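You operate a simulated robot arm through the tools that you are given. There is no shell and no other tool.

The job below is to be done with a simulated robot arm. You get a single attempt, and the scene is never put back.

## Task
Wipe the grey smear and reload the long grey tray with two caps.
Fine: the flat blue and orange caps; draw the green pusher right back, then run it up to them; pad wetted in the teal dish and laid back on the orange bench. What is to be rubbed or washed off counts as gone when no trace of it is left.

Only the result counts: the job must be done as asked and must still hold three seconds after the hand-in. Knocking over, shifting, dropping, spilling or breaking anything else fails it. Lids that push on must go on centred and level and be pressed home; caps that screw on are set level and turned clockwise until they are tight.

## Robot
A 7-joint arm with a three-finger gripper, fixed in place. Base frame: the origin is at the foot of the arm, x ahead of it, y to its left, z up. Units: cm, rad, N and s.
With the tool pointing down near the work surface it reaches from about 46 to 92 cm from the base axis. Its first joint turns from -2.897 to 2.897 rad. Payload 2.69 kg.
The TCP is the grasp point between the finger pads, 2.9 cm short of the fingertips. In the tool frame z runs along the fingers and y along their closing line. The gripper opens to 12 cm. The gripper's body begins 7.8 cm behind the TCP.
Orientation is that of the tool frame in the base frame, as a unit quaternion [x, y, z, w]. With the fingers straight down and closing along the base's y, the tool's x points along the base's -x, its y along +y and its z along -z.

## Interface
- The arm moves only by the tool play_rows. Its argument "plan" is a list of rows, each a list of 7 numbers: the shift along the base's x, y, z in cm, then the turn, a rotation vector about the base's x, y, z in degrees, then the gripper command, from -1 (shut) to 1 (fully open), values between in proportion. In form: [[x, y, z, rx, ry, rz, hand], ...]. A call has 1 to 20 rows; each row is the pose to reach, as a shift and turn from the pose commanded when the call began. A row lasts 0.2 s, in which the tool goes at most 5 cm and 0.15 rad; a call with a longer step from one row to the next is refused whole, and so is a gripper value outside its range. Where a pose cannot be reached the arm comes as near as it can. A force on the tool above 90 N (or 10 N above the force at the start of the call, whichever is more), or a blocked arm, ends the call early, and 0.2 s more pass. Each finger halts on what it meets, pressing with about 33 N; the grip force reading is that of the motor and also rises with nothing between the fingers. The clock runs only during rows and for 0.2 s after the last one: add rows that repeat a pose to give the fingers time. The reply holds the time, the measured pose of the TCP, the force on the tool along the base axes, the opening and the grip force, in the units named above and with some noise, with the torque about the TCP (base axes, N m) and any sound that the robot's microphone picked up.
- Cameras (640 x 400 px; columns grow to the right, rows downward): "scene" is fixed at [21.95, 65.08, 141.82]; the picture's right is [-0.82, -0.57, 0.00], its down [-0.50, 0.71, -0.49] and it looks along [0.28, -0.40, -0.87] (base axes); focal length 369 px, centre (320, 200). "wrist" rides on the gripper at [6.3, 0, -10.4] in the tool frame; the picture's right is [0.00, 1.00, 0.00], its down [-0.83, 0.00, -0.56] and it looks along [-0.56, 0.00, 0.83] (tool axes); focal length 275 px, centre (320, 200).
- get_image(camera): a new picture of that camera. No time passes.
- move_column(by): slides the trunk up (or, below 0, down) by that many cm; the arm rides with it, the base frame stays. It gives what a move gives, with no picture.
- probe_pixels(camera, pixels): for up to 12 pixels [column, row] of the newest picture of that camera ("zoom" is the newest enlarged one), the place [x, y, z] in the base frame of the surface seen there, good to about 0.3 cm. No time passes.
- close_up(camera, box): a new picture of the part [left, top, right, bottom] of that camera's present view, enlarged. No time passes.
- hand_in(): hands the job in; it is judged then, once.

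Leave the gripper open and the arm clear of the work at the hand-in unless told otherwise.

The tools are called after "Call:" as name(argument=value, ...) on one line, values as JSON. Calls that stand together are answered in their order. play_rows: Moves the arm, as the interface text tells. Its arguments: {"type":"object","properties":{"plan":{"type":"array","items":{"type":"array","items":{"type":"number"}}}},"required":["plan"]} The other tools are called the same way: move_column (by) slides the trunk up or down; get_image (camera) takes a picture; probe_pixels (camera, pixels) gives the place of the surface under pixels of a picture; close_up (camera, box) takes an enlarged picture of a part of a camera's view; hand_in () hands the job in.

At the start:

```text
t: 0.0
position: [23.98, 34.61, 108.36]
tcp_rot: [0.0, 1.0, -0.001, 0.0]
ft_force: [-0.1, -0.2, 1.2]
ft_torque: [0.02, 0.02, 0.01]
gripper_width: 12.01
grip_force: 0.2
trunk travel left (down, up): [-57.5, 3.8]
```

scene: 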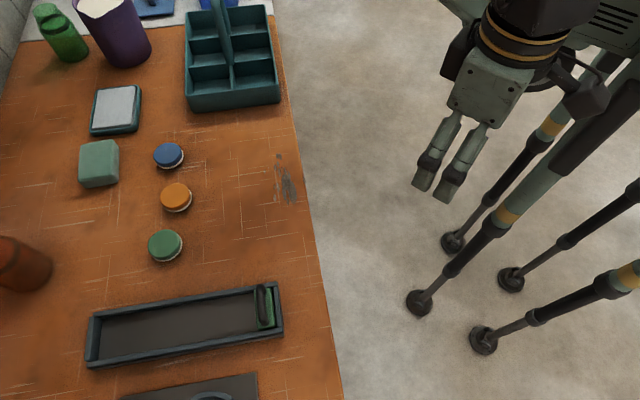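
wrist: 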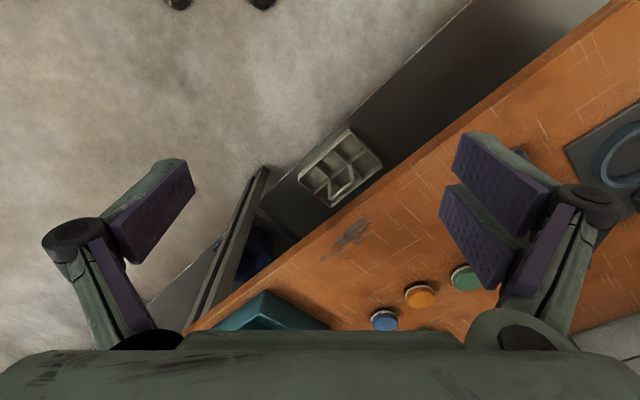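

I'll start by looking closely at the bench: the tray with the pusher, the caps, the sponge-like pad, the dish and the smear. I'll also probe the main places in the scene picture.

Call:
get_image(camera="scene")

Call:
probe_pixels(camera="scene", pixels=[[168, 155], [176, 196], [165, 245], [99, 163], [116, 108], [287, 185], [265, 305], [180, 325], [95, 340], [275, 290], [230, 80], [20, 265]])

Call:
close_up(camera="scene", box=[70, 270, 310, 400])

```text
taken
```

scene: 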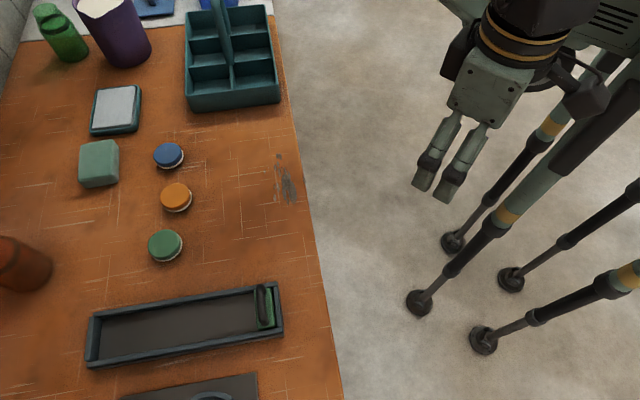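

```text
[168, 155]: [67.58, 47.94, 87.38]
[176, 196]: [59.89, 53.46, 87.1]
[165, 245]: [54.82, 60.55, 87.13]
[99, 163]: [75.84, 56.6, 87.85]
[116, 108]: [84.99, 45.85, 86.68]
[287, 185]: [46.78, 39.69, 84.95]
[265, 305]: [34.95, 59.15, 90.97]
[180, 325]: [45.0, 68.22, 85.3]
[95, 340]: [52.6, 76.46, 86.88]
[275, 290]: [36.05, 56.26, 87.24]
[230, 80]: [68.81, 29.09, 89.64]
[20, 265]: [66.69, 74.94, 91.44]
```

```text
2.67 times, centred on (190, 335) of scene
```

zoom: 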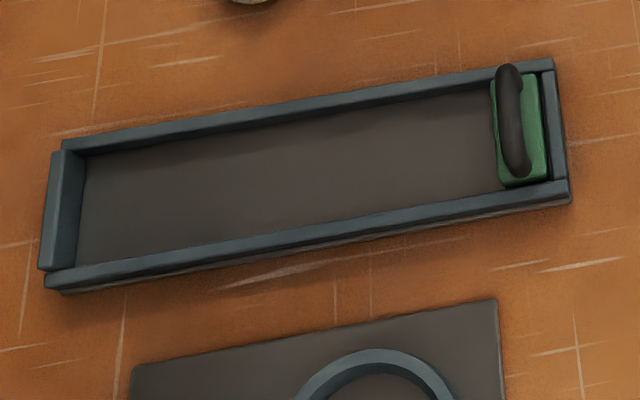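

The bench top is around z = 85. I'll take enlarged views of the pad, dish, caps and smear, and of the top edge of the picture.

Call:
close_up(camera="scene", box=[60, 70, 220, 170])

Call:
close_up(camera="scene", box=[60, 130, 220, 270])

Call:
close_up(camera="scene", box=[230, 130, 330, 220])

Call:
close_up(camera="scene", box=[0, 0, 300, 120])

Call:
close_up(camera="scene", box=[220, 260, 310, 350])

```text
4.00 times, centred on (140, 120) of scene
```

zoom: 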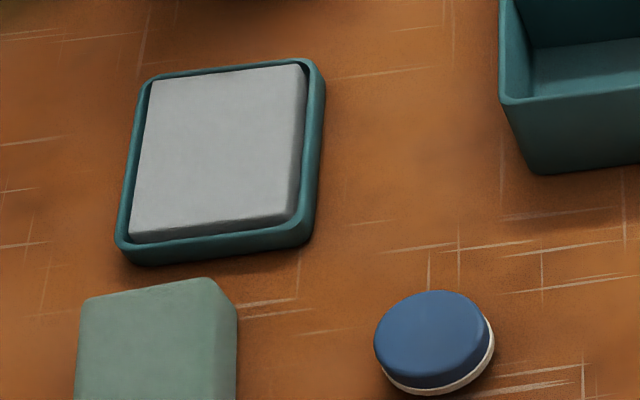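

```text
2.86 times, centred on (140, 200) of scene
```

zoom: 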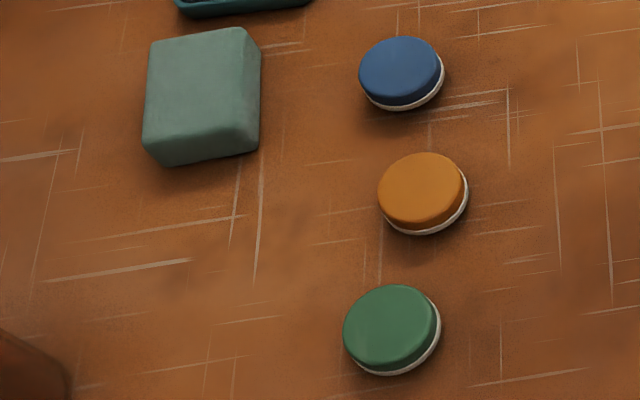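

```text
4.44 times, centred on (280, 175) of scene
```

zoom: 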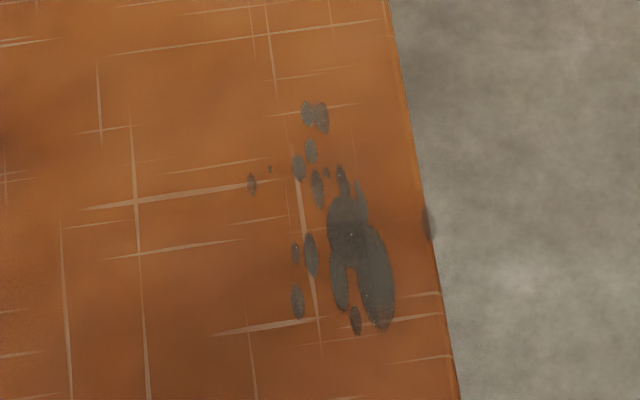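

```text
2.13 times, centred on (150, 60) of scene
```

zoom: 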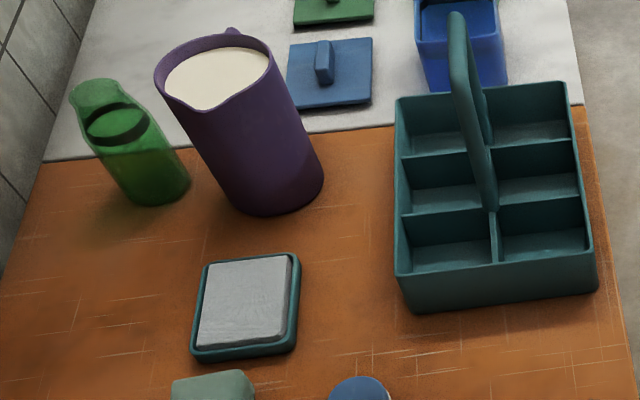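

```text
4.44 times, centred on (265, 305) of scene
```

zoom: 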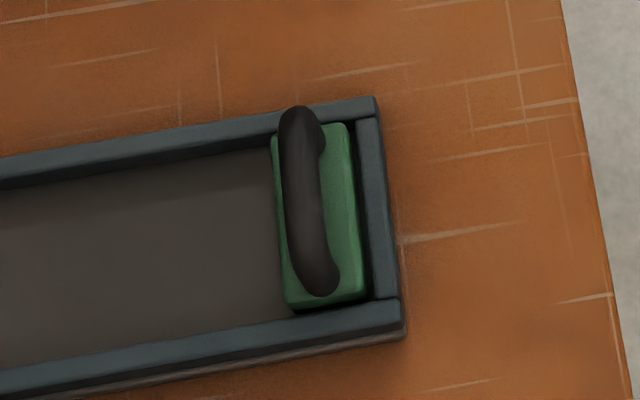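

The grey patch in the teal dish may be a wet sponge or liquid, and the green block beside it is probably the pad. I'll probe edges on enlarged views, starting with the pad and dish.

Call:
close_up(camera="scene", box=[70, 80, 150, 190])

Call:
probe_pixels(camera="scene", pixels=[[80, 163], [118, 158], [99, 143], [99, 182], [83, 146], [117, 142], [81, 185], [117, 180], [95, 125], [136, 120], [100, 90], [138, 88]])

```text
3.64 times, centred on (110, 135) of scene
```

zoom: 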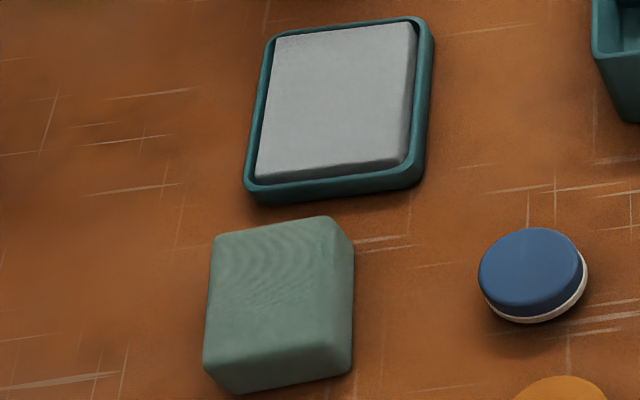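

```text
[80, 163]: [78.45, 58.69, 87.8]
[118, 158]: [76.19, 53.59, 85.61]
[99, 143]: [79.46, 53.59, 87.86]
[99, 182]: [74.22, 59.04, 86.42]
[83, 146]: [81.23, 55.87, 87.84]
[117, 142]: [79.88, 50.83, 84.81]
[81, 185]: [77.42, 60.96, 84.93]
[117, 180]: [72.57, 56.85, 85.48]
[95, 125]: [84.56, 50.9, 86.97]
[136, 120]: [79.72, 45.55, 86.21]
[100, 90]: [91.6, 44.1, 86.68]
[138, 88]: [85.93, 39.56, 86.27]
```

The green pad sits about 95 cm from the base axis, near the edge of reach. Next I'll enlarge both ends of the tray to see how it is built.

Call:
close_up(camera="scene", box=[75, 300, 135, 375])

Call:
probe_pixels(camera="zoom", pixels=[[320, 100], [250, 110], [290, 200], [300, 330], [380, 200], [230, 300]])

Call:
close_up(camera="scene", box=[100, 340, 280, 400])

```text
5.33 times, centred on (105, 338) of scene
```

zoom: 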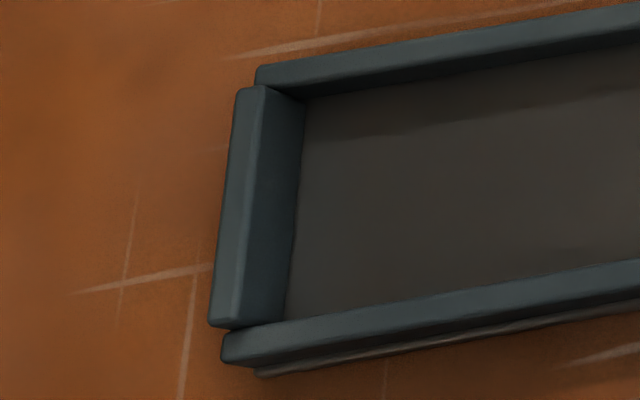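

```text
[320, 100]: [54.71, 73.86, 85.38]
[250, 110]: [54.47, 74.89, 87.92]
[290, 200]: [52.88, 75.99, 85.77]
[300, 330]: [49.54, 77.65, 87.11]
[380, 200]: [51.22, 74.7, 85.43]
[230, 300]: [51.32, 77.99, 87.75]
```

```text
3.56 times, centred on (190, 370) of scene
```

zoom: 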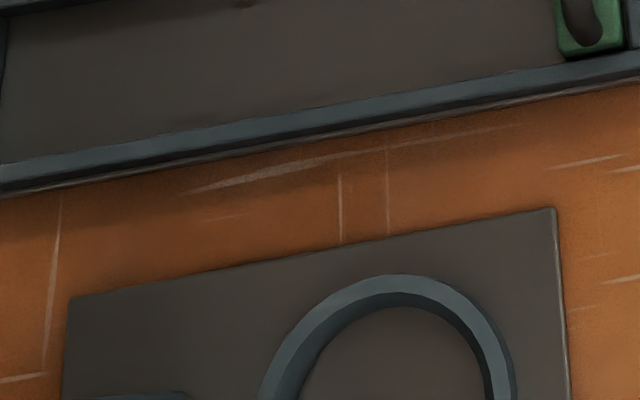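

The tray's far end wall stands slightly proud of the side walls. Now I'll probe the near end, the pusher and its handle in an enlarged view.

Call:
close_up(camera="scene", box=[235, 270, 305, 345])

Call:
probe_pixels(camera="zoom", pixels=[[255, 110], [255, 180], [270, 265], [285, 300], [325, 150], [325, 240], [365, 180], [372, 290], [350, 75], [390, 330], [210, 200], [440, 300]])

```text
5.33 times, centred on (270, 308) of scene
```

zoom: 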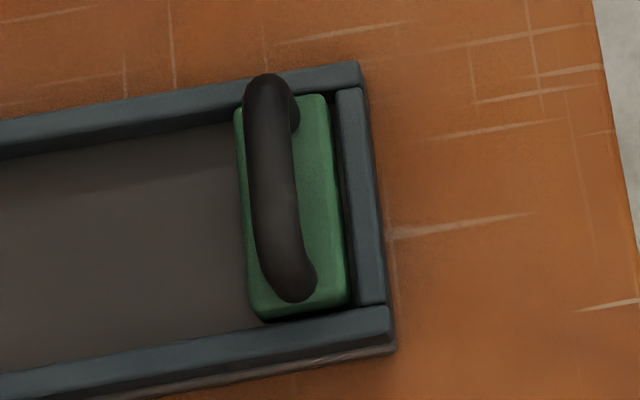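

```text
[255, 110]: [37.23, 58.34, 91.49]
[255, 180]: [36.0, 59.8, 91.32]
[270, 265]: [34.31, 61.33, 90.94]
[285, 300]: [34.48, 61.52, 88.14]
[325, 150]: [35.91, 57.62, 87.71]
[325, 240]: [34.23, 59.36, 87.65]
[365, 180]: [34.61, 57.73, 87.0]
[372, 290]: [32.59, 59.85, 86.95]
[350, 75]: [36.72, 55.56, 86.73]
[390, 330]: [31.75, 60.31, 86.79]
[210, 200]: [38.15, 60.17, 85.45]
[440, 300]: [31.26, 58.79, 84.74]
```

The near wall top is at 87.0, the pusher plate at 87.7 and the handle top at about 91.4. Before moving, I'll probe the heights of the tall neighbours and the edges of the smear spots.

Call:
probe_pixels(camera="scene", pixels=[[217, 5], [228, 60], [130, 15], [45, 10], [5, 245], [48, 272], [190, 395], [277, 12], [303, 178], [304, 182], [301, 165], [306, 190]])

Call:
close_up(camera="scene", box=[260, 145, 320, 215])

Call:
probe_pixels(camera="zoom", pixels=[[265, 60], [270, 100], [200, 145], [245, 225], [245, 285], [310, 140], [300, 200], [345, 310], [318, 308], [408, 195], [402, 190], [290, 250]])

```text
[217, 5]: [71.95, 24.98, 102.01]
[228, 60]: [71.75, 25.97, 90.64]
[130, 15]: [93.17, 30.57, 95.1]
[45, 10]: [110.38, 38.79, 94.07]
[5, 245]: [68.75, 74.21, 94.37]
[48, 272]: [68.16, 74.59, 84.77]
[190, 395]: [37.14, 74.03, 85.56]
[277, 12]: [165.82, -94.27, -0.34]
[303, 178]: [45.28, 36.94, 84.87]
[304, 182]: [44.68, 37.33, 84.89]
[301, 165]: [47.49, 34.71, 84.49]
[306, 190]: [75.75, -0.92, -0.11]
```

```text
5.71 times, centred on (290, 180) of scene
```

zoom: 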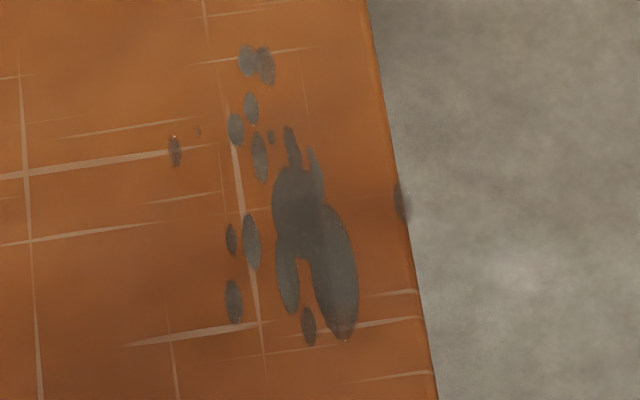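

```text
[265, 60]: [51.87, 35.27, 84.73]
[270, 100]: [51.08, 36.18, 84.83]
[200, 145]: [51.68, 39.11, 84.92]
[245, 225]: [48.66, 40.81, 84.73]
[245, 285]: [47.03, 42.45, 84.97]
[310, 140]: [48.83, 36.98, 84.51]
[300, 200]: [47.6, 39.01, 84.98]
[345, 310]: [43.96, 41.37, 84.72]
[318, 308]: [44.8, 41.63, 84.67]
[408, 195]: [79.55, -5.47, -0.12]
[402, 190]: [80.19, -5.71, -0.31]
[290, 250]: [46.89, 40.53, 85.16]
```

The bench top is at z ≈ 84.85. The smear spots cover about x 43.5–52.5, y 34.5–43, and one spot sits on the bench edge. I'll move the hand to about (55, 50, 112), turned 45° to line up with the bench, so I can look with the wrist camera. The fingertips stay above 105, clear of the caddy handle at 102.

Call:
play_rows(plan=[[3.88, 1.93, 0.5, 0, 0, 5.6, 1], [7.75, 3.85, 1, 0, 0, 11.2, 1], [11.6, 5.8, 1.5, 0, 0, 16.9, 1], [15.5, 7.7, 2, 0, 0, 22.5, 1], [19.4, 9.6, 2.5, 0, 0, 28.1, 1], [23.3, 11.5, 3, 0, 0, 33.7, 1], [27.1, 13.5, 3.5, 0, 0, 39.4, 1], [31, 15.4, 4, 0, 0, 45, 1], [31, 15.4, 4, 0, 0, 45, 1]])

Call:
get_image(camera="wrist")

Call:
get_image(camera="scene")

```text
t: 2.0
position: [55.09, 50.11, 112.28]
tcp_rot: [-0.383, 0.924, 0.001, 0.0]
ft_force: [-0.3, 0.5, 0.1]
ft_torque: [-0.06, 0.0, 0.02]
gripper_width: 12.01
grip_force: 0.0
trunk travel left (down, up): [-57.5, 3.8]
```

```text
taken
```

wrist: 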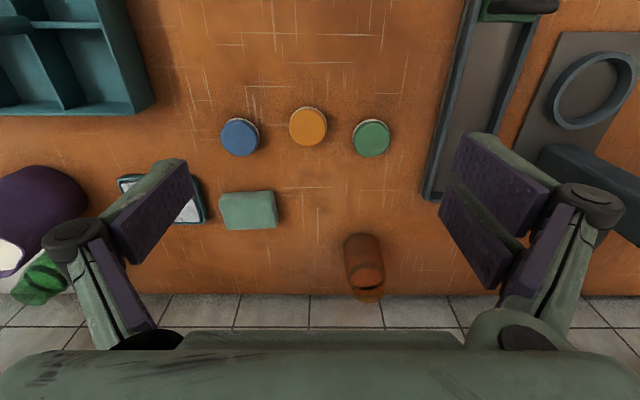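

```text
taken
```

scene: 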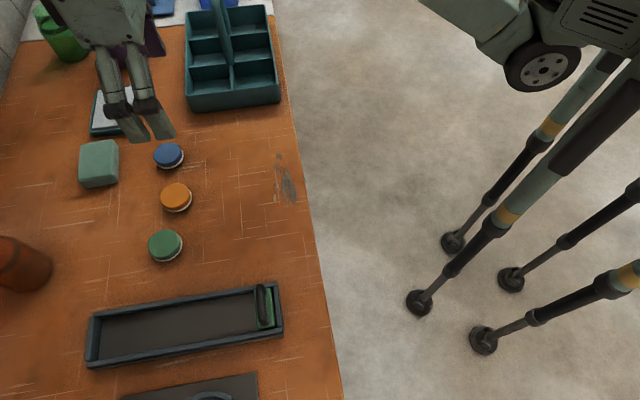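

From here the bench axes line up with the picture. I'll probe the pad, caps and tray in this wrist view.

Call:
probe_pixels(camera="wrist", pixels=[[224, 197], [272, 194], [275, 226], [224, 228], [250, 192], [250, 227], [239, 135], [308, 125], [371, 137], [205, 180], [205, 220], [190, 210]])

Call:
close_up(camera="wrist", box=[120, 90, 420, 290])

Call:
close_up(camera="wrist", box=[400, 0, 640, 220])

```text
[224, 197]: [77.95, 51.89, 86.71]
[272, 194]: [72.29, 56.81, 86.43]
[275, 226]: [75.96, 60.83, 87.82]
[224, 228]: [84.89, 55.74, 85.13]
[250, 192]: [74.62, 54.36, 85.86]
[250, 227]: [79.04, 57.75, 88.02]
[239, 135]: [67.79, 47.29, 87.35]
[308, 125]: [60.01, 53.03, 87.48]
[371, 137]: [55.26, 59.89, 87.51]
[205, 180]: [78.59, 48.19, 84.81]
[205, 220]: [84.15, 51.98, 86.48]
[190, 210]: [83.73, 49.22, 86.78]
```

```text
2.00 times, centred on (270, 190) of wrist
```

zoom: 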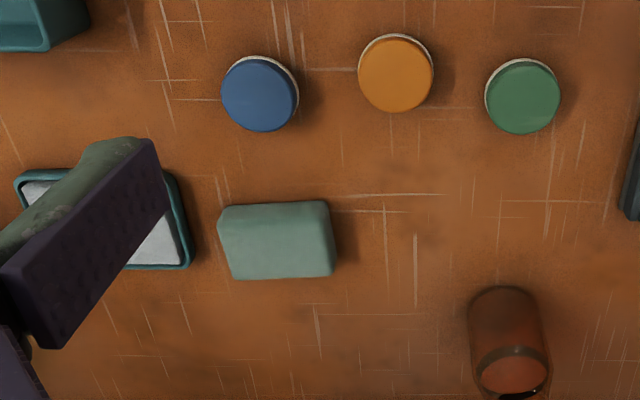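

```text
1.82 times, centred on (520, 110) of wrist
```

zoom: 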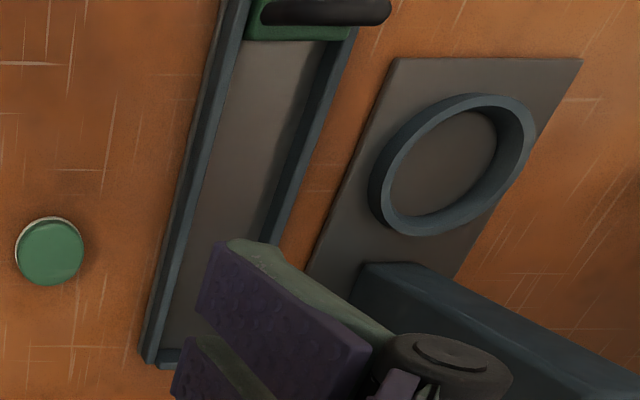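

The pad is partly seen and the dish is hidden behind a finger. I'll shift the hand to about (66, 36, 112), still above the caddy handle, to look straight at the pad and dish.

Call:
play_rows(plan=[[2.75, -3.5, 0, 0, 0, 0, 1], [5.5, -7, 0, 0, 0, 0, 1], [8.25, -10.5, 0, 0, 0, 0, 1], [11, -14, 0, 0, 0, 0, 1], [11, -14, 0, 0, 0, 0, 1]])

Call:
get_image(camera="wrist")

Call:
close_up(camera="wrist", box=[240, 100, 480, 250])

```text
t: 3.2
position: [65.97, 36.09, 112.26]
tcp_rot: [-0.383, 0.924, 0.0, -0.001]
ft_force: [-0.4, -0.5, -0.3]
ft_torque: [0.01, 0.0, -0.02]
gripper_width: 12.0
grip_force: 0.0
trunk travel left (down, up): [-57.5, 3.8]
```

```text
taken
```

wrist: 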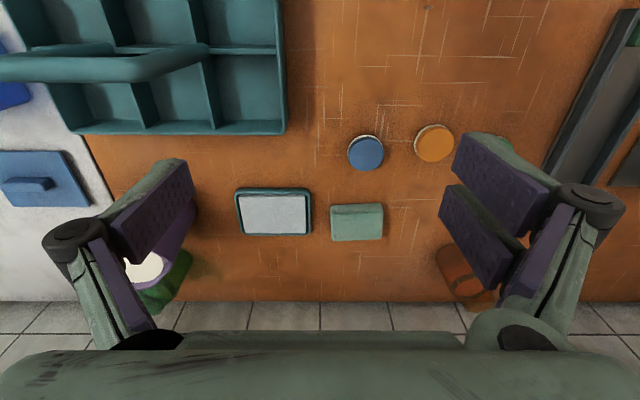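

```text
2.67 times, centred on (360, 175) of wrist
```

zoom: 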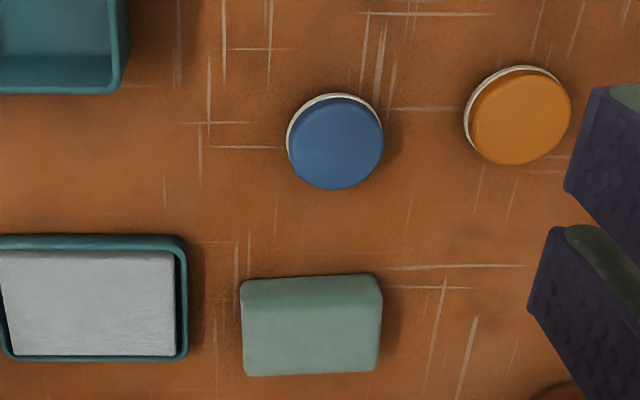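

The pad is a block about 8 cm long along the bench edge direction and about 6 cm deep, with the dish on its left. I'll probe the edges of both in this zoom.

Call:
probe_pixels(camera="zoom", pixels=[[250, 300], [372, 297], [250, 368], [372, 365], [310, 290], [310, 282], [310, 372], [246, 330], [378, 330], [336, 145], [520, 118], [388, 325]])

Call:
close_up(camera="wrist", box=[220, 160, 400, 260])

Call:
probe_pixels(camera="zoom", pixels=[[60, 103], [320, 103], [60, 262], [320, 262], [95, 140], [290, 140], [95, 240], [290, 240], [190, 190], [305, 190], [318, 190], [190, 108]])

```text
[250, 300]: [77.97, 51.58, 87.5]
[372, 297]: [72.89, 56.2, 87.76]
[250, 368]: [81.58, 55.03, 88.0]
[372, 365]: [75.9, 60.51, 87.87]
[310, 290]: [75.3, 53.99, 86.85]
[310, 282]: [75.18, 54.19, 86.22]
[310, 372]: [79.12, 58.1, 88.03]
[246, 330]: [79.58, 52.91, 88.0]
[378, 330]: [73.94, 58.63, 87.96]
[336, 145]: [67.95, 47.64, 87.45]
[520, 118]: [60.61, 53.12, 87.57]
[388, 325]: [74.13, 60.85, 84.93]
```

```text
3.56 times, centred on (310, 210) of wrist
```

zoom: 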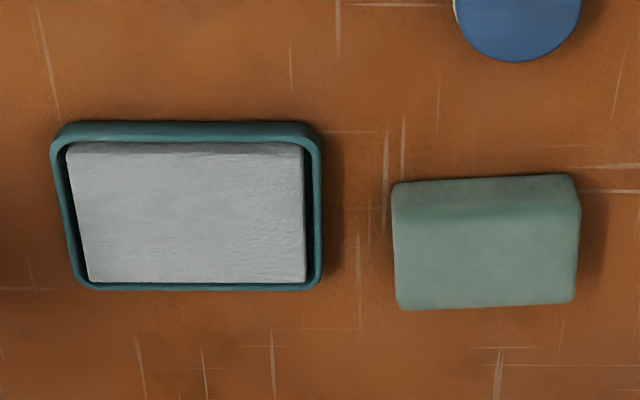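

```text
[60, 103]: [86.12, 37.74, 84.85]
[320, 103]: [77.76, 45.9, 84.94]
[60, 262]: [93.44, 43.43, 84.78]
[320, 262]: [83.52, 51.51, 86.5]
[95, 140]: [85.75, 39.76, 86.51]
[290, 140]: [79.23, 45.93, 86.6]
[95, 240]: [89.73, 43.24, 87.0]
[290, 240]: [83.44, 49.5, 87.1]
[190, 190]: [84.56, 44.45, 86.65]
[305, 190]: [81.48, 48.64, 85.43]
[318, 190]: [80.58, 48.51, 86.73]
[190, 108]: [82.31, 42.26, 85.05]
```

The pad is centred near (77.1, 56.1) with its top at 88.0, and it is about 8.5 × 6 × 3 cm. The dish is centred near (84.6, 44.7), its rim and grey filling at about 86.7–87. Both are about 95 cm out, so I'll lean the fingers 20° outward, turn 2.5° to match the pad, and move above the pad at z = 100.

Call:
play_rows(plan=[[1.8, 3.25, -2, 2.4, -2.4, 0.4, 1], [3.5, 6.5, -4, 4.7, -4.7, 0.8, 1], [5.3, 9.75, -6, 7.1, -7.1, 1.2, 1], [7.1, 13, -8, 9.4, -9.4, 1.6, 1], [8.9, 16.25, -10, 11.8, -11.8, 2.1, 1], [10.6, 19.5, -12.3, 14.14, -14.14, 2.5, 1], [10.6, 19.5, -12.3, 14.14, -14.14, 2.5, 1], [10.6, 19.5, -12.3, 14.14, -14.14, 2.5, 1]])

Call:
get_image(camera="wrist")

Call:
get_image(camera="scene")

```text
t: 5.0
position: [76.28, 55.17, 99.75]
tcp_rot: [-0.397, 0.901, 0.067, 0.16]
ft_force: [0.1, 0.1, -0.4]
ft_torque: [0.0, 0.03, -0.01]
gripper_width: 12.01
grip_force: 0.0
out of reach, approached as far as the arm can: row 6, 7, 8
trunk travel left (down, up): [-57.5, 3.8]
```

```text
taken
```

wrist: 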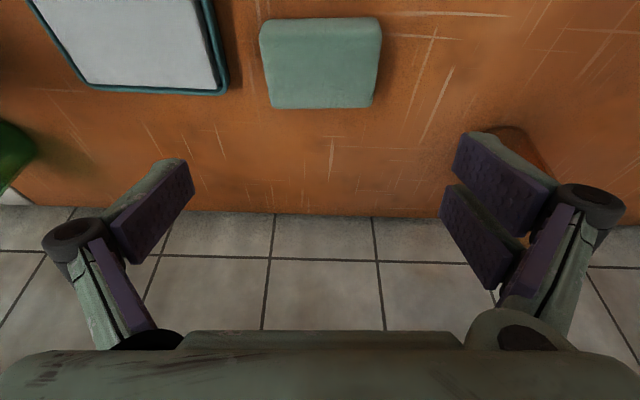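

```text
taken
```

scene: 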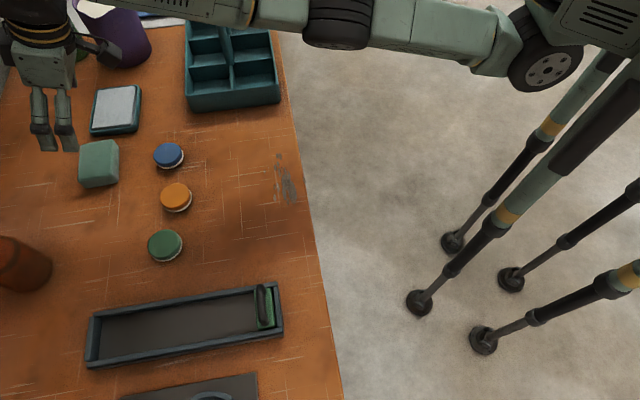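

The arm is nearly stretched out here, so lowering by the trunk keeps this pose. I'll check how high the forearm is over the caddy by probing it.

Call:
probe_pixels(camera="scene", pixels=[[400, 30], [340, 20], [340, 45], [240, 10], [220, 20], [150, 5], [190, 112], [279, 100], [183, 45], [148, 45], [152, 38], [120, 66]])

Call:
close_up(camera="scene", box=[0, 0, 320, 200])

```text
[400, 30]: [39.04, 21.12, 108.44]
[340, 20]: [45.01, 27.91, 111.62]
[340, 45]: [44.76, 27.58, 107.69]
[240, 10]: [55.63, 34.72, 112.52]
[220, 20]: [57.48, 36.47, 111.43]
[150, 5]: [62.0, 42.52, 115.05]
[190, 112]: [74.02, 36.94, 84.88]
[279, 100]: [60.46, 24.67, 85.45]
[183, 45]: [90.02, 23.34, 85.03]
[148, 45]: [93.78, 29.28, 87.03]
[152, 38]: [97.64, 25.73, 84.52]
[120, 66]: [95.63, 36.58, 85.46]
```

```text
2.00 times, centred on (160, 100) of scene
```

zoom: 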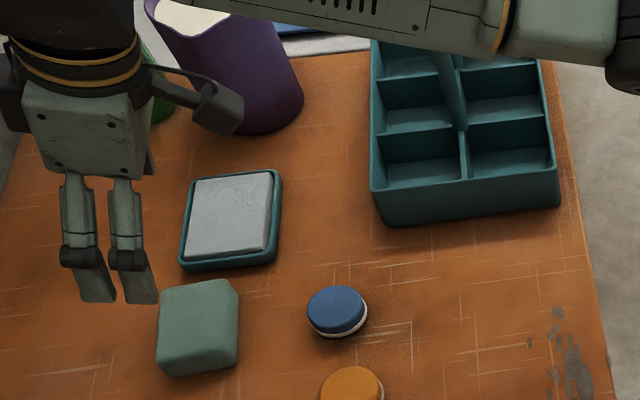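

The forearm passes well to the right of the caddy for the pad. I'll lower the hand 6 cm over the pad with the arm itself to see whether reach gets better or worse.

Call:
play_rows(plan=[[0, 0, -3, 0, 0, 0, 1], [0, 0, -6, 0, 0, 0, 1], [0, 0, -6, 0, 0, 0, 1]])

Call:
get_image(camera="wrist")

Call:
probe_pixels(camera="scene", pixels=[[545, 70], [480, 50], [430, 40], [300, 10], [180, 5], [40, 20]])

```text
t: 5.8
position: [76.12, 55.04, 93.98]
tcp_rot: [-0.397, 0.901, 0.067, 0.16]
ft_force: [0.4, 0.1, 0.2]
ft_torque: [0.0, 0.01, 0.02]
gripper_width: 12.01
grip_force: 0.0
trunk travel left (down, up): [-57.5, 3.8]
```

```text
taken
```

wrist: 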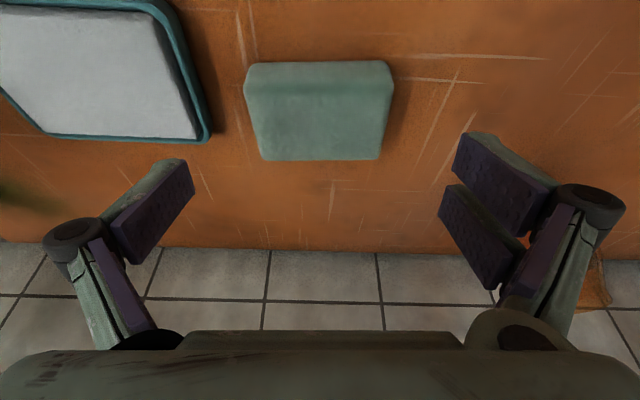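

```text
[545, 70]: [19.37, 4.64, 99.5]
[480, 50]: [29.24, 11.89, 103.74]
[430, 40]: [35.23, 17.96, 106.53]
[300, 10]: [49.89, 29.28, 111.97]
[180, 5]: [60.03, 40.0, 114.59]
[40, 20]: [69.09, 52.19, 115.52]
```

Reach gets better lower down. I'll probe the pad's edges again from this nearer view.

Call:
probe_pixels(camera="wrist", pixels=[[255, 100], [383, 100], [262, 150], [377, 150], [320, 70], [320, 85], [320, 155], [250, 68], [388, 66], [205, 130], [200, 100], [318, 120]])

```text
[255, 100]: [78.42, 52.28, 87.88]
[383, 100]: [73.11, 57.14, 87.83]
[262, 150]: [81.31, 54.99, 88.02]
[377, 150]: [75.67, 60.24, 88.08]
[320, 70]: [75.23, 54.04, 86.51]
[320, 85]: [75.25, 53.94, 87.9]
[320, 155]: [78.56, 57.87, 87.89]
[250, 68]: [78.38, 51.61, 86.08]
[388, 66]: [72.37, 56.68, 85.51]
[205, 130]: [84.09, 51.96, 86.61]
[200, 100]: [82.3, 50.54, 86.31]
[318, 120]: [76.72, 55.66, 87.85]
```

The pad is confirmed at centre (76.7, 55.9), about 8.2 cm long. I'll narrow the opening to 10.4 cm so the left finger keeps clear of the dish, then lower to z ≈ 88.4 with the tips just above the bench.

Call:
play_rows(plan=[[0.2, 0.43, 0, 0, 0, 0, 0.733], [0.2, 0.43, -1.5, 0, 0, 0, 0.733], [0.2, 0.43, -3, 0, 0, 0, 0.733], [0.2, 0.43, -4.2, 0, 0, 0, 0.733], [0.2, 0.43, -5.0, 0, 0, 0, 0.733], [0.2, 0.43, -5.5, 0, 0, 0, 0.733], [0.2, 0.43, -5.5, 0, 0, 0, 0.733]])

Call:
get_image(camera="wrist")

Call:
close_up(camera="scene", box=[0, 60, 220, 200])

```text
t: 7.4
position: [76.41, 55.47, 88.35]
tcp_rot: [-0.397, 0.901, 0.066, 0.16]
ft_force: [-0.2, 0.2, 0.1]
ft_torque: [0.01, 0.02, 0.0]
gripper_width: 10.4
grip_force: 0.1
trunk travel left (down, up): [-57.5, 3.8]
```

```text
taken
```

wrist: 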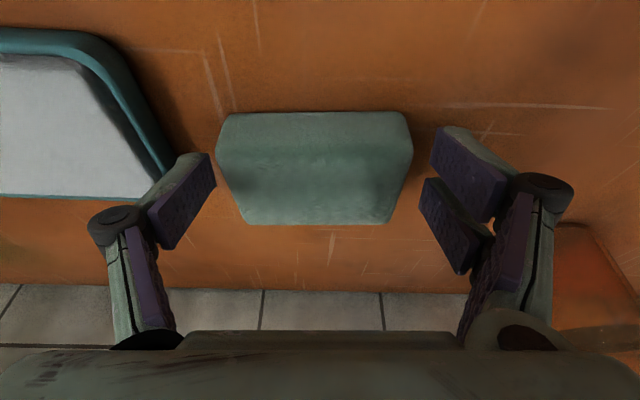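

```text
2.86 times, centred on (110, 130) of scene
```

zoom: 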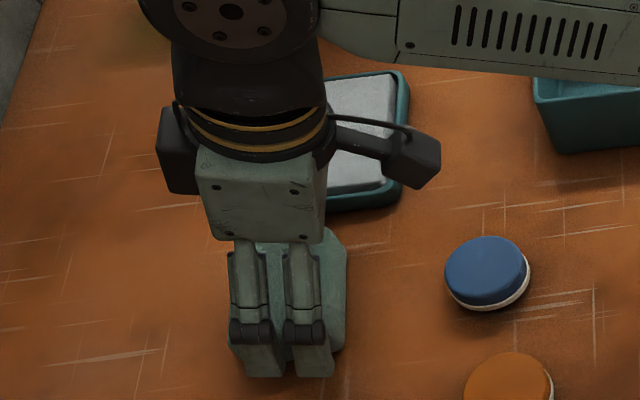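

The fingers straddle the pad evenly, with the pad between columns 215 and 413. I'll close on it.

Call:
play_rows(plan=[[0, 0, 0, 0, 0, 0, 0.4], [0, 0, 0, 0, 0, 0, 0], [0, 0, 0, 0, 0, 0, -1], [0, 0, 0, 0, 0, 0, -1], [0, 0, 0, 0, 0, 0, -1]])

Call:
get_image(camera="wrist")

```text
t: 8.6
position: [76.36, 55.47, 88.43]
tcp_rot: [-0.397, 0.901, 0.067, 0.16]
ft_force: [-0.4, -0.3, 1.7]
ft_torque: [-0.01, 0.0, 0.01]
gripper_width: 8.43
grip_force: 33.0
trunk travel left (down, up): [-57.5, 3.8]
```

```text
taken
```

wrist: 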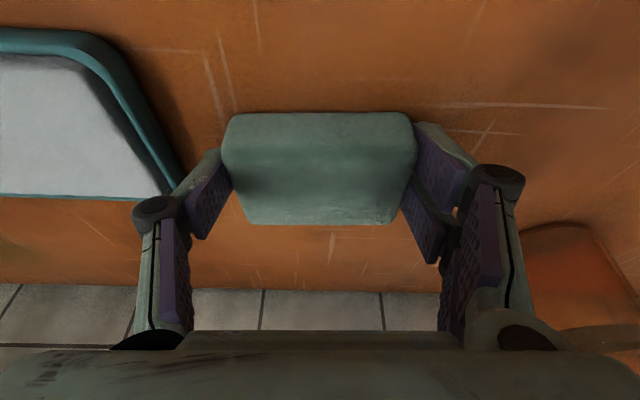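

The grip holds at 8.43 cm with 33 N. I'll lift 6 cm and check the arm's height over the caddy before swinging to the dish.

Call:
play_rows(plan=[[0, 0, 1.5, 0, 0, 0, -1], [0, 0, 3, 0, 0, 0, -1], [0, 0, 4.5, 0, 0, 0, -1], [0, 0, 6, 0, 0, 0, -1]])

Call:
get_image(camera="scene")

Call:
get_image(camera="wrist")

Call:
probe_pixels(camera="scene", pixels=[[185, 70], [185, 80], [230, 70], [270, 70], [320, 60], [380, 60]])

```text
t: 9.6
position: [76.43, 55.42, 94.38]
tcp_rot: [-0.397, 0.901, 0.067, 0.159]
ft_force: [-0.3, 0.2, -0.2]
ft_torque: [0.0, 0.01, 0.0]
gripper_width: 8.42
grip_force: 33.2
trunk travel left (down, up): [-57.5, 3.8]
```

```text
taken
```

scene: 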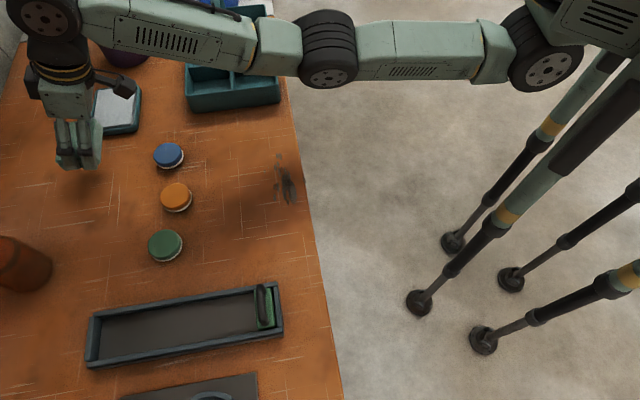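

```text
taken
```

wrist: 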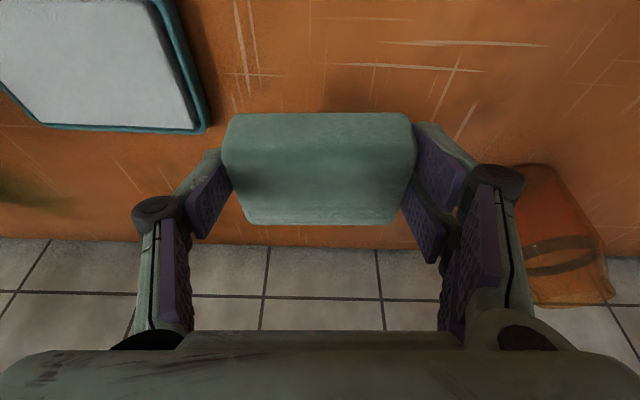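

```text
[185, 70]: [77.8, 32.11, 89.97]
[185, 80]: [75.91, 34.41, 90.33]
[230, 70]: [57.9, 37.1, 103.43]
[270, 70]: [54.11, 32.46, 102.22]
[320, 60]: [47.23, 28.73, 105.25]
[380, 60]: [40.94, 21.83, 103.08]
```

The forearm's underside is at about z = 102, with the caddy rim at 90 and its handle off to the side. I'll carry the pad across to above the dish at the same height.

Call:
play_rows(plan=[[2.0, -2.8, 0, 0, 0, 0, -1], [4.05, -5.6, 0, 0, 0, 0, -1], [6.1, -8.4, 0, 0, 0, 0, -1], [8.1, -11.2, 0, 0, 0, 0, -1], [8.1, -11.2, 0, 0, 0, 0, -1]])

Call:
get_image(camera="wrist")

Call:
get_image(camera="scene")

```text
t: 10.8
position: [84.55, 44.13, 94.27]
tcp_rot: [-0.397, 0.901, 0.067, 0.16]
ft_force: [-0.1, -0.4, 0.5]
ft_torque: [0.0, 0.02, 0.0]
gripper_width: 8.42
grip_force: 33.0
trunk travel left (down, up): [-57.5, 3.8]
```

```text
taken
```

wrist: 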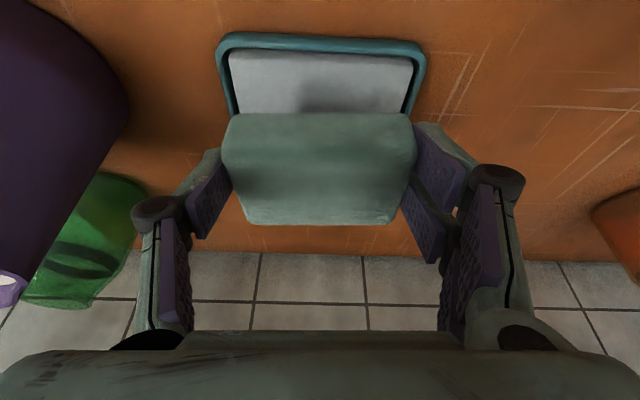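

```text
taken
```

scene: 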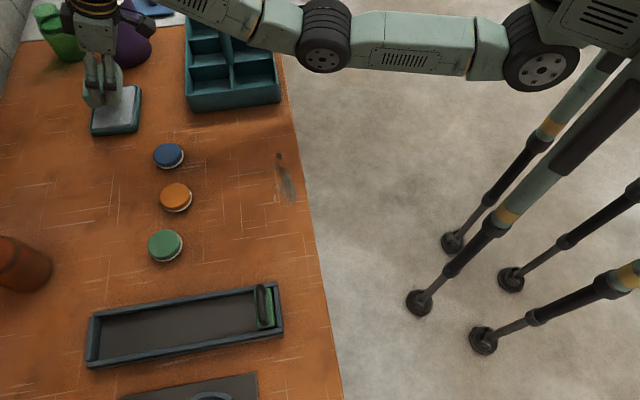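

The pad is above the dish and centred sideways, pad columns 220–415 and dish 217–425. I'll probe the dish rim here to check the fit before lowering.

Call:
probe_pixels(camera="wrist", pixels=[[320, 40], [320, 62], [320, 80], [320, 105], [222, 60], [420, 60], [235, 62], [408, 62], [250, 75], [400, 100], [320, 50], [320, 35]])

Call:
probe_pixels(camera="scene", pixels=[[115, 132], [137, 90], [92, 122], [140, 105], [115, 110], [130, 95]])

Call:
close_up(camera="scene", box=[60, 20, 200, 150])

```text
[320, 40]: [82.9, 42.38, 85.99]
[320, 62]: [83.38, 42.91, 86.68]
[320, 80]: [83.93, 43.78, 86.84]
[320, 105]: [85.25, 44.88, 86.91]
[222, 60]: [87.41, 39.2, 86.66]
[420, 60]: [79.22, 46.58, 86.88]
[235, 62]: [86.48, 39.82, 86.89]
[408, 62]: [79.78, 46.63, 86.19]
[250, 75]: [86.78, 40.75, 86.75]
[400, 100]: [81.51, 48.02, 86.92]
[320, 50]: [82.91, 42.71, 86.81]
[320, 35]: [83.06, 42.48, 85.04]
```

```text
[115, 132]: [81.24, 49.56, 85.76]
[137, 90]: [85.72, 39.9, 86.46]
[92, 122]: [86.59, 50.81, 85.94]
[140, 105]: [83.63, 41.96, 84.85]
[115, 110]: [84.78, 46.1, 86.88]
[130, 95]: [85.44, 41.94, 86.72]
```

```text
3.08 times, centred on (130, 85) of scene
```

zoom: 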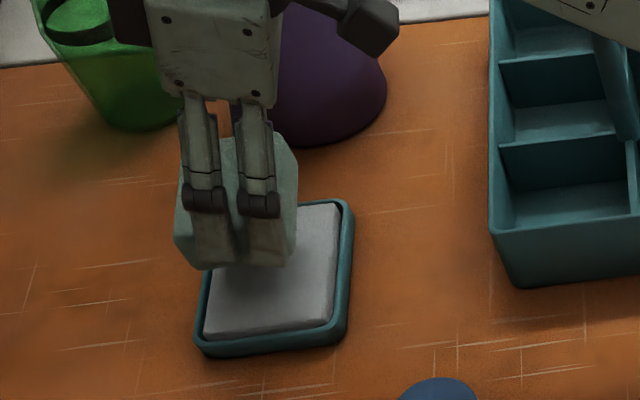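

The grey filling spans u 89.3–96.5 in bench terms, so the pad needs to go about 1.1 cm further out. I'll shift and lower until the pad is just above the filling.

Call:
play_rows(plan=[[0.53, 1.03, 0, 0, 0, 0, -1], [0.53, 1.03, -1.2, 0, 0, 0, -1], [0.53, 1.03, -2.4, 0, 0, 0, -1], [0.53, 1.03, -3.3, 0, 0, 0, -1], [0.53, 1.03, -3.3, 0, 0, 0, -1]])

Call:
get_image(camera="wrist")

Call:
close_up(camera="scene", box=[60, 20, 200, 150])

```text
t: 12.0
position: [85.04, 45.27, 91.07]
tcp_rot: [-0.397, 0.901, 0.067, 0.16]
ft_force: [0.6, -1.1, -0.7]
ft_torque: [-0.01, -0.03, 0.03]
gripper_width: 8.41
grip_force: 33.3
trunk travel left (down, up): [-57.5, 3.8]
```

```text
taken
```

wrist: 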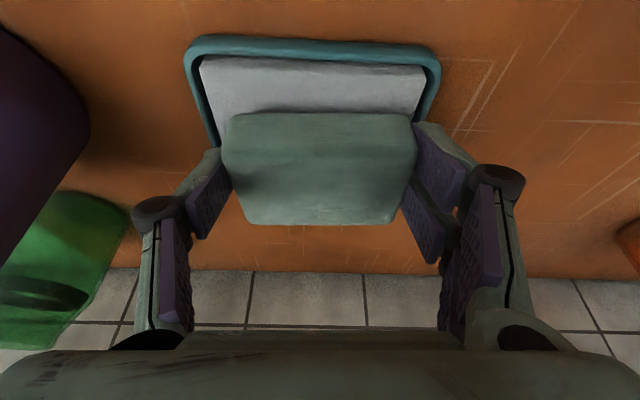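

```text
3.08 times, centred on (130, 85) of scene
```

zoom: 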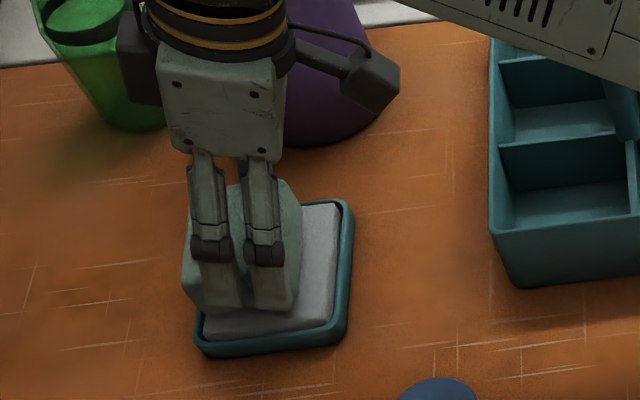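

The pad looks slightly far over in the enlarged view. I'll probe the grey's near edge and the pad's near face to check.

Call:
probe_pixels(camera="zoom", pixels=[[330, 240], [310, 240], [300, 240], [292, 240], [292, 270], [270, 325], [240, 330], [207, 330], [325, 310], [196, 335], [190, 290], [280, 200]])

Call:
probe_pixels(camera="wrist", pixels=[[320, 60], [320, 75], [320, 108], [320, 116], [320, 125], [320, 45], [228, 150], [410, 150], [318, 215]])

```text
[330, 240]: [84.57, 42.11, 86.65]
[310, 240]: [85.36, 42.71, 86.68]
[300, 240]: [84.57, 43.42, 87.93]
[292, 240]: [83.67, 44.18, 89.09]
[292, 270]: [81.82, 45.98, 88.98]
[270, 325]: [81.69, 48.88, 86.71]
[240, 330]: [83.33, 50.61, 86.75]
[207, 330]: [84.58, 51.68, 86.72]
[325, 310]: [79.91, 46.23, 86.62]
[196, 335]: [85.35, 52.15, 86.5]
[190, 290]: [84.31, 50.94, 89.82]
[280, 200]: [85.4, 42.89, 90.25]
```

```text
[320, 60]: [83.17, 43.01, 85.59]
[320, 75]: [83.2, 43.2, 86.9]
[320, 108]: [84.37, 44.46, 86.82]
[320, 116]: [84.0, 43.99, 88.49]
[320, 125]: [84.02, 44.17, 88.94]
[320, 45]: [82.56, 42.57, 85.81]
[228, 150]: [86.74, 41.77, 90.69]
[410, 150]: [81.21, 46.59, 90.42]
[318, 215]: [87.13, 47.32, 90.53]
```

The pad has about 1 cm of margin on the near side and 0.8 cm on the far side, so it fits. I'll lower gently onto the grey filling and watch the force.

Call:
play_rows(plan=[[0, 0, -0.2, 0, 0, 0, -1], [0, 0, -0.4, 0, 0, 0, -1], [0, 0, -0.55, 0, 0, 0, -1], [0, 0, -0.7, 0, 0, 0, -1], [0, 0, -0.7, 0, 0, 0, -1]])

```text
t: 13.2
position: [85.09, 45.27, 90.44]
tcp_rot: [-0.398, 0.901, 0.067, 0.16]
ft_force: [-0.1, -0.2, -0.1]
ft_torque: [0.01, 0.01, -0.01]
gripper_width: 8.43
grip_force: 32.9
trunk travel left (down, up): [-57.5, 3.8]
```

No contact force yet. I'll lower further in small steps.

Call:
play_rows(plan=[[0, 0, -0.15, 0, 0, 0, -1], [0, 0, -0.3, 0, 0, 0, -1], [0, 0, -0.45, 0, 0, 0, -1], [0, 0, -0.6, 0, 0, 0, -1], [0, 0, -0.6, 0, 0, 0, -1]])

Call:
get_image(camera="wrist")

Call:
close_up(camera="scene", box=[60, 20, 200, 150])

```text
t: 14.4
position: [84.98, 45.41, 90.25]
tcp_rot: [-0.396, 0.901, 0.068, 0.164]
ft_force: [6.0, -1.8, 18.0]
ft_torque: [-0.14, -0.06, -0.05]
gripper_width: 8.39
grip_force: 33.4
trunk travel left (down, up): [-57.5, 3.8]
```

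```text
taken
```

wrist: 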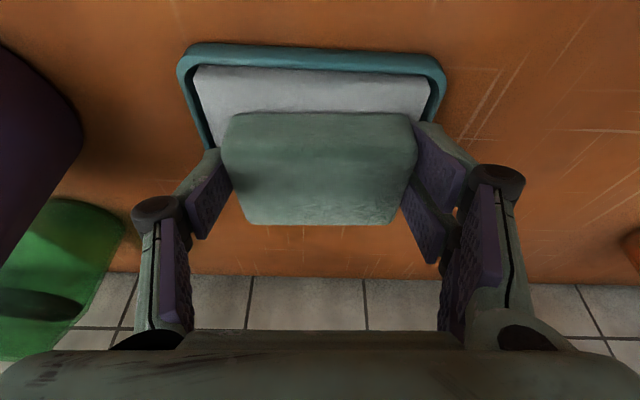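

```text
3.08 times, centred on (130, 85) of scene
```

zoom: 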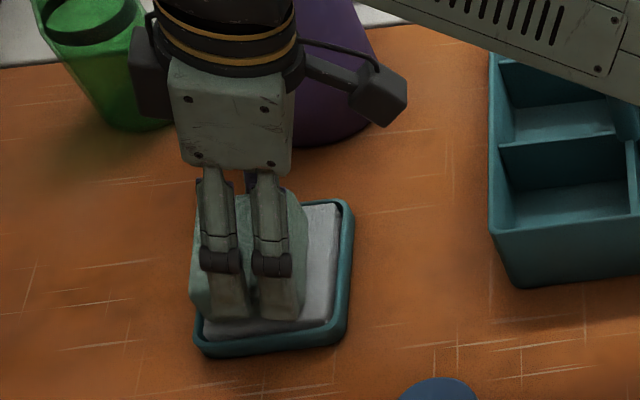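

There's contact, with 18 N at z = 90.25, so the pad is pressed on the grey filling. I'll ease off a little and hold it there about a second to soak.

Call:
play_rows(plan=[[0, 0, 0.1, 0, 0, 0, -1], [0, 0, 0.1, 0, 0, 0, -1], [0, 0, 0.1, 0, 0, 0, -1], [0, 0, 0.1, 0, 0, 0, -1], [0, 0, 0.1, 0, 0, 0, -1]])

Call:
close_up(camera="wrist", box=[160, 20, 480, 240])

```text
t: 15.6
position: [84.92, 45.39, 90.26]
tcp_rot: [-0.397, 0.901, 0.068, 0.162]
ft_force: [5.0, 2.1, 21.6]
ft_torque: [0.14, -0.36, 0.01]
gripper_width: 8.41
grip_force: 33.1
trunk travel left (down, up): [-57.5, 3.8]
```

```text
1.82 times, centred on (320, 130) of wrist
```

zoom: 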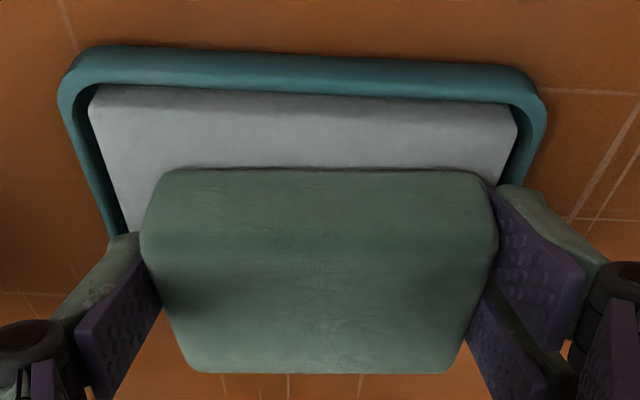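

The pad looks a touch darker, which suggests it took up water. I'll lift straight up and check the dish hasn't moved.

Call:
play_rows(plan=[[0, 0, 0.5, 0, 0, 0, -1], [0, 0, 1.5, 0, 0, 0, -1], [0, 0, 3, 0, 0, 0, -1], [0, 0, 4.5, 0, 0, 0, -1], [0, 0, 4.5, 0, 0, 0, -1]])

Call:
get_image(camera="wrist")

Call:
close_up(camera="scene", box=[60, 20, 200, 150])

```text
t: 16.8
position: [84.92, 45.16, 94.32]
tcp_rot: [-0.396, 0.902, 0.067, 0.159]
ft_force: [0.1, 0.7, -0.3]
ft_torque: [0.02, -0.02, 0.01]
gripper_width: 8.4
grip_force: 32.6
trunk travel left (down, up): [-57.5, 3.8]
```

```text
taken
```

wrist: 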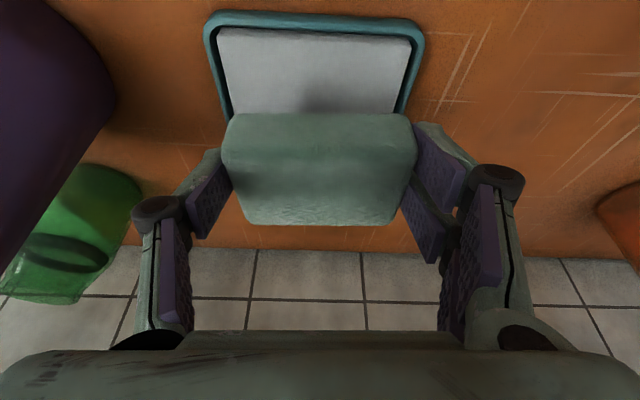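

```text
3.08 times, centred on (130, 85) of scene
```

zoom: 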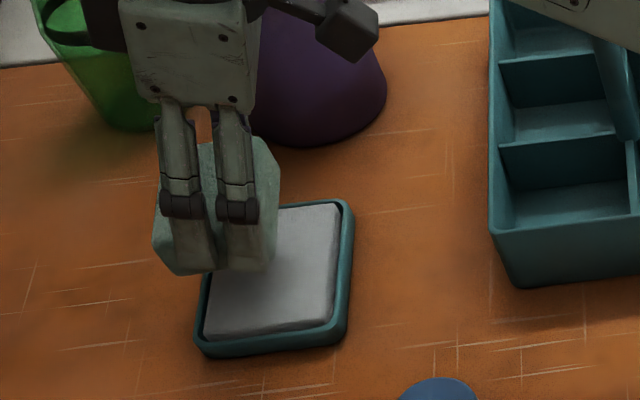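

The dish is unmoved. I'll raise to z = 98 and carry the wet pad over the smear, passing clear of the caddy corner.

Call:
play_rows(plan=[[0, 0, 2, 0, 0, 0, -1], [-2, -0.4, 3.7, 0, 0, 0, -1], [-6.5, -1.2, 3.7, 0, 0, 0, -1], [-11, -2, 3.7, 0, 0, 0, -1], [-15.5, -2.8, 3.7, 0, 0, 0, -1], [-20, -3.6, 3.7, 0, 0, 0, -1], [-24.5, -4.4, 3.7, 0, 0, 0, -1], [-29, -5.2, 3.7, 0, 0, 0, -1], [-33.5, -6, 3.7, 0, 0, 0, -1], [-37.3, -6.8, 3.7, 0, 0, 0, -1], [-37.3, -6.8, 3.7, 0, 0, 0, -1]])

Call:
get_image(camera="wrist")

Call:
get_image(camera="scene")

```text
t: 19.2
position: [47.5, 38.42, 98.03]
tcp_rot: [-0.397, 0.901, 0.066, 0.16]
ft_force: [1.1, -0.1, 0.1]
ft_torque: [0.01, 0.0, -0.01]
gripper_width: 8.42
grip_force: 32.7
trunk travel left (down, up): [-57.5, 3.8]
```

```text
taken
```

wrist: 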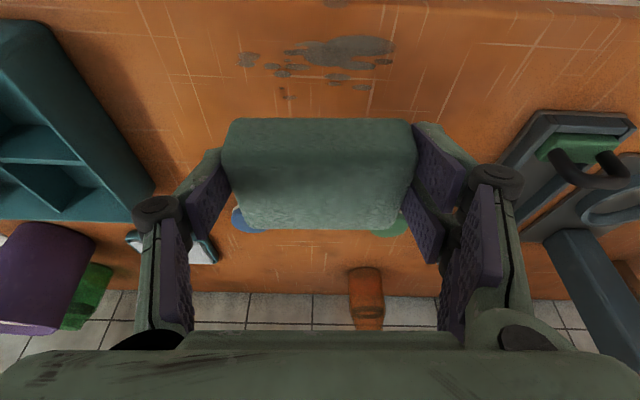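

```text
taken
```

scene: 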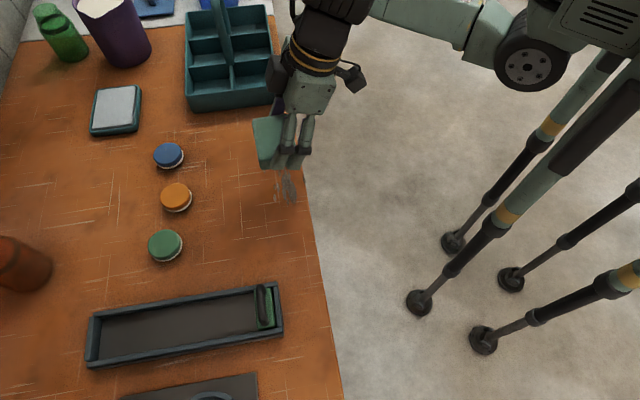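

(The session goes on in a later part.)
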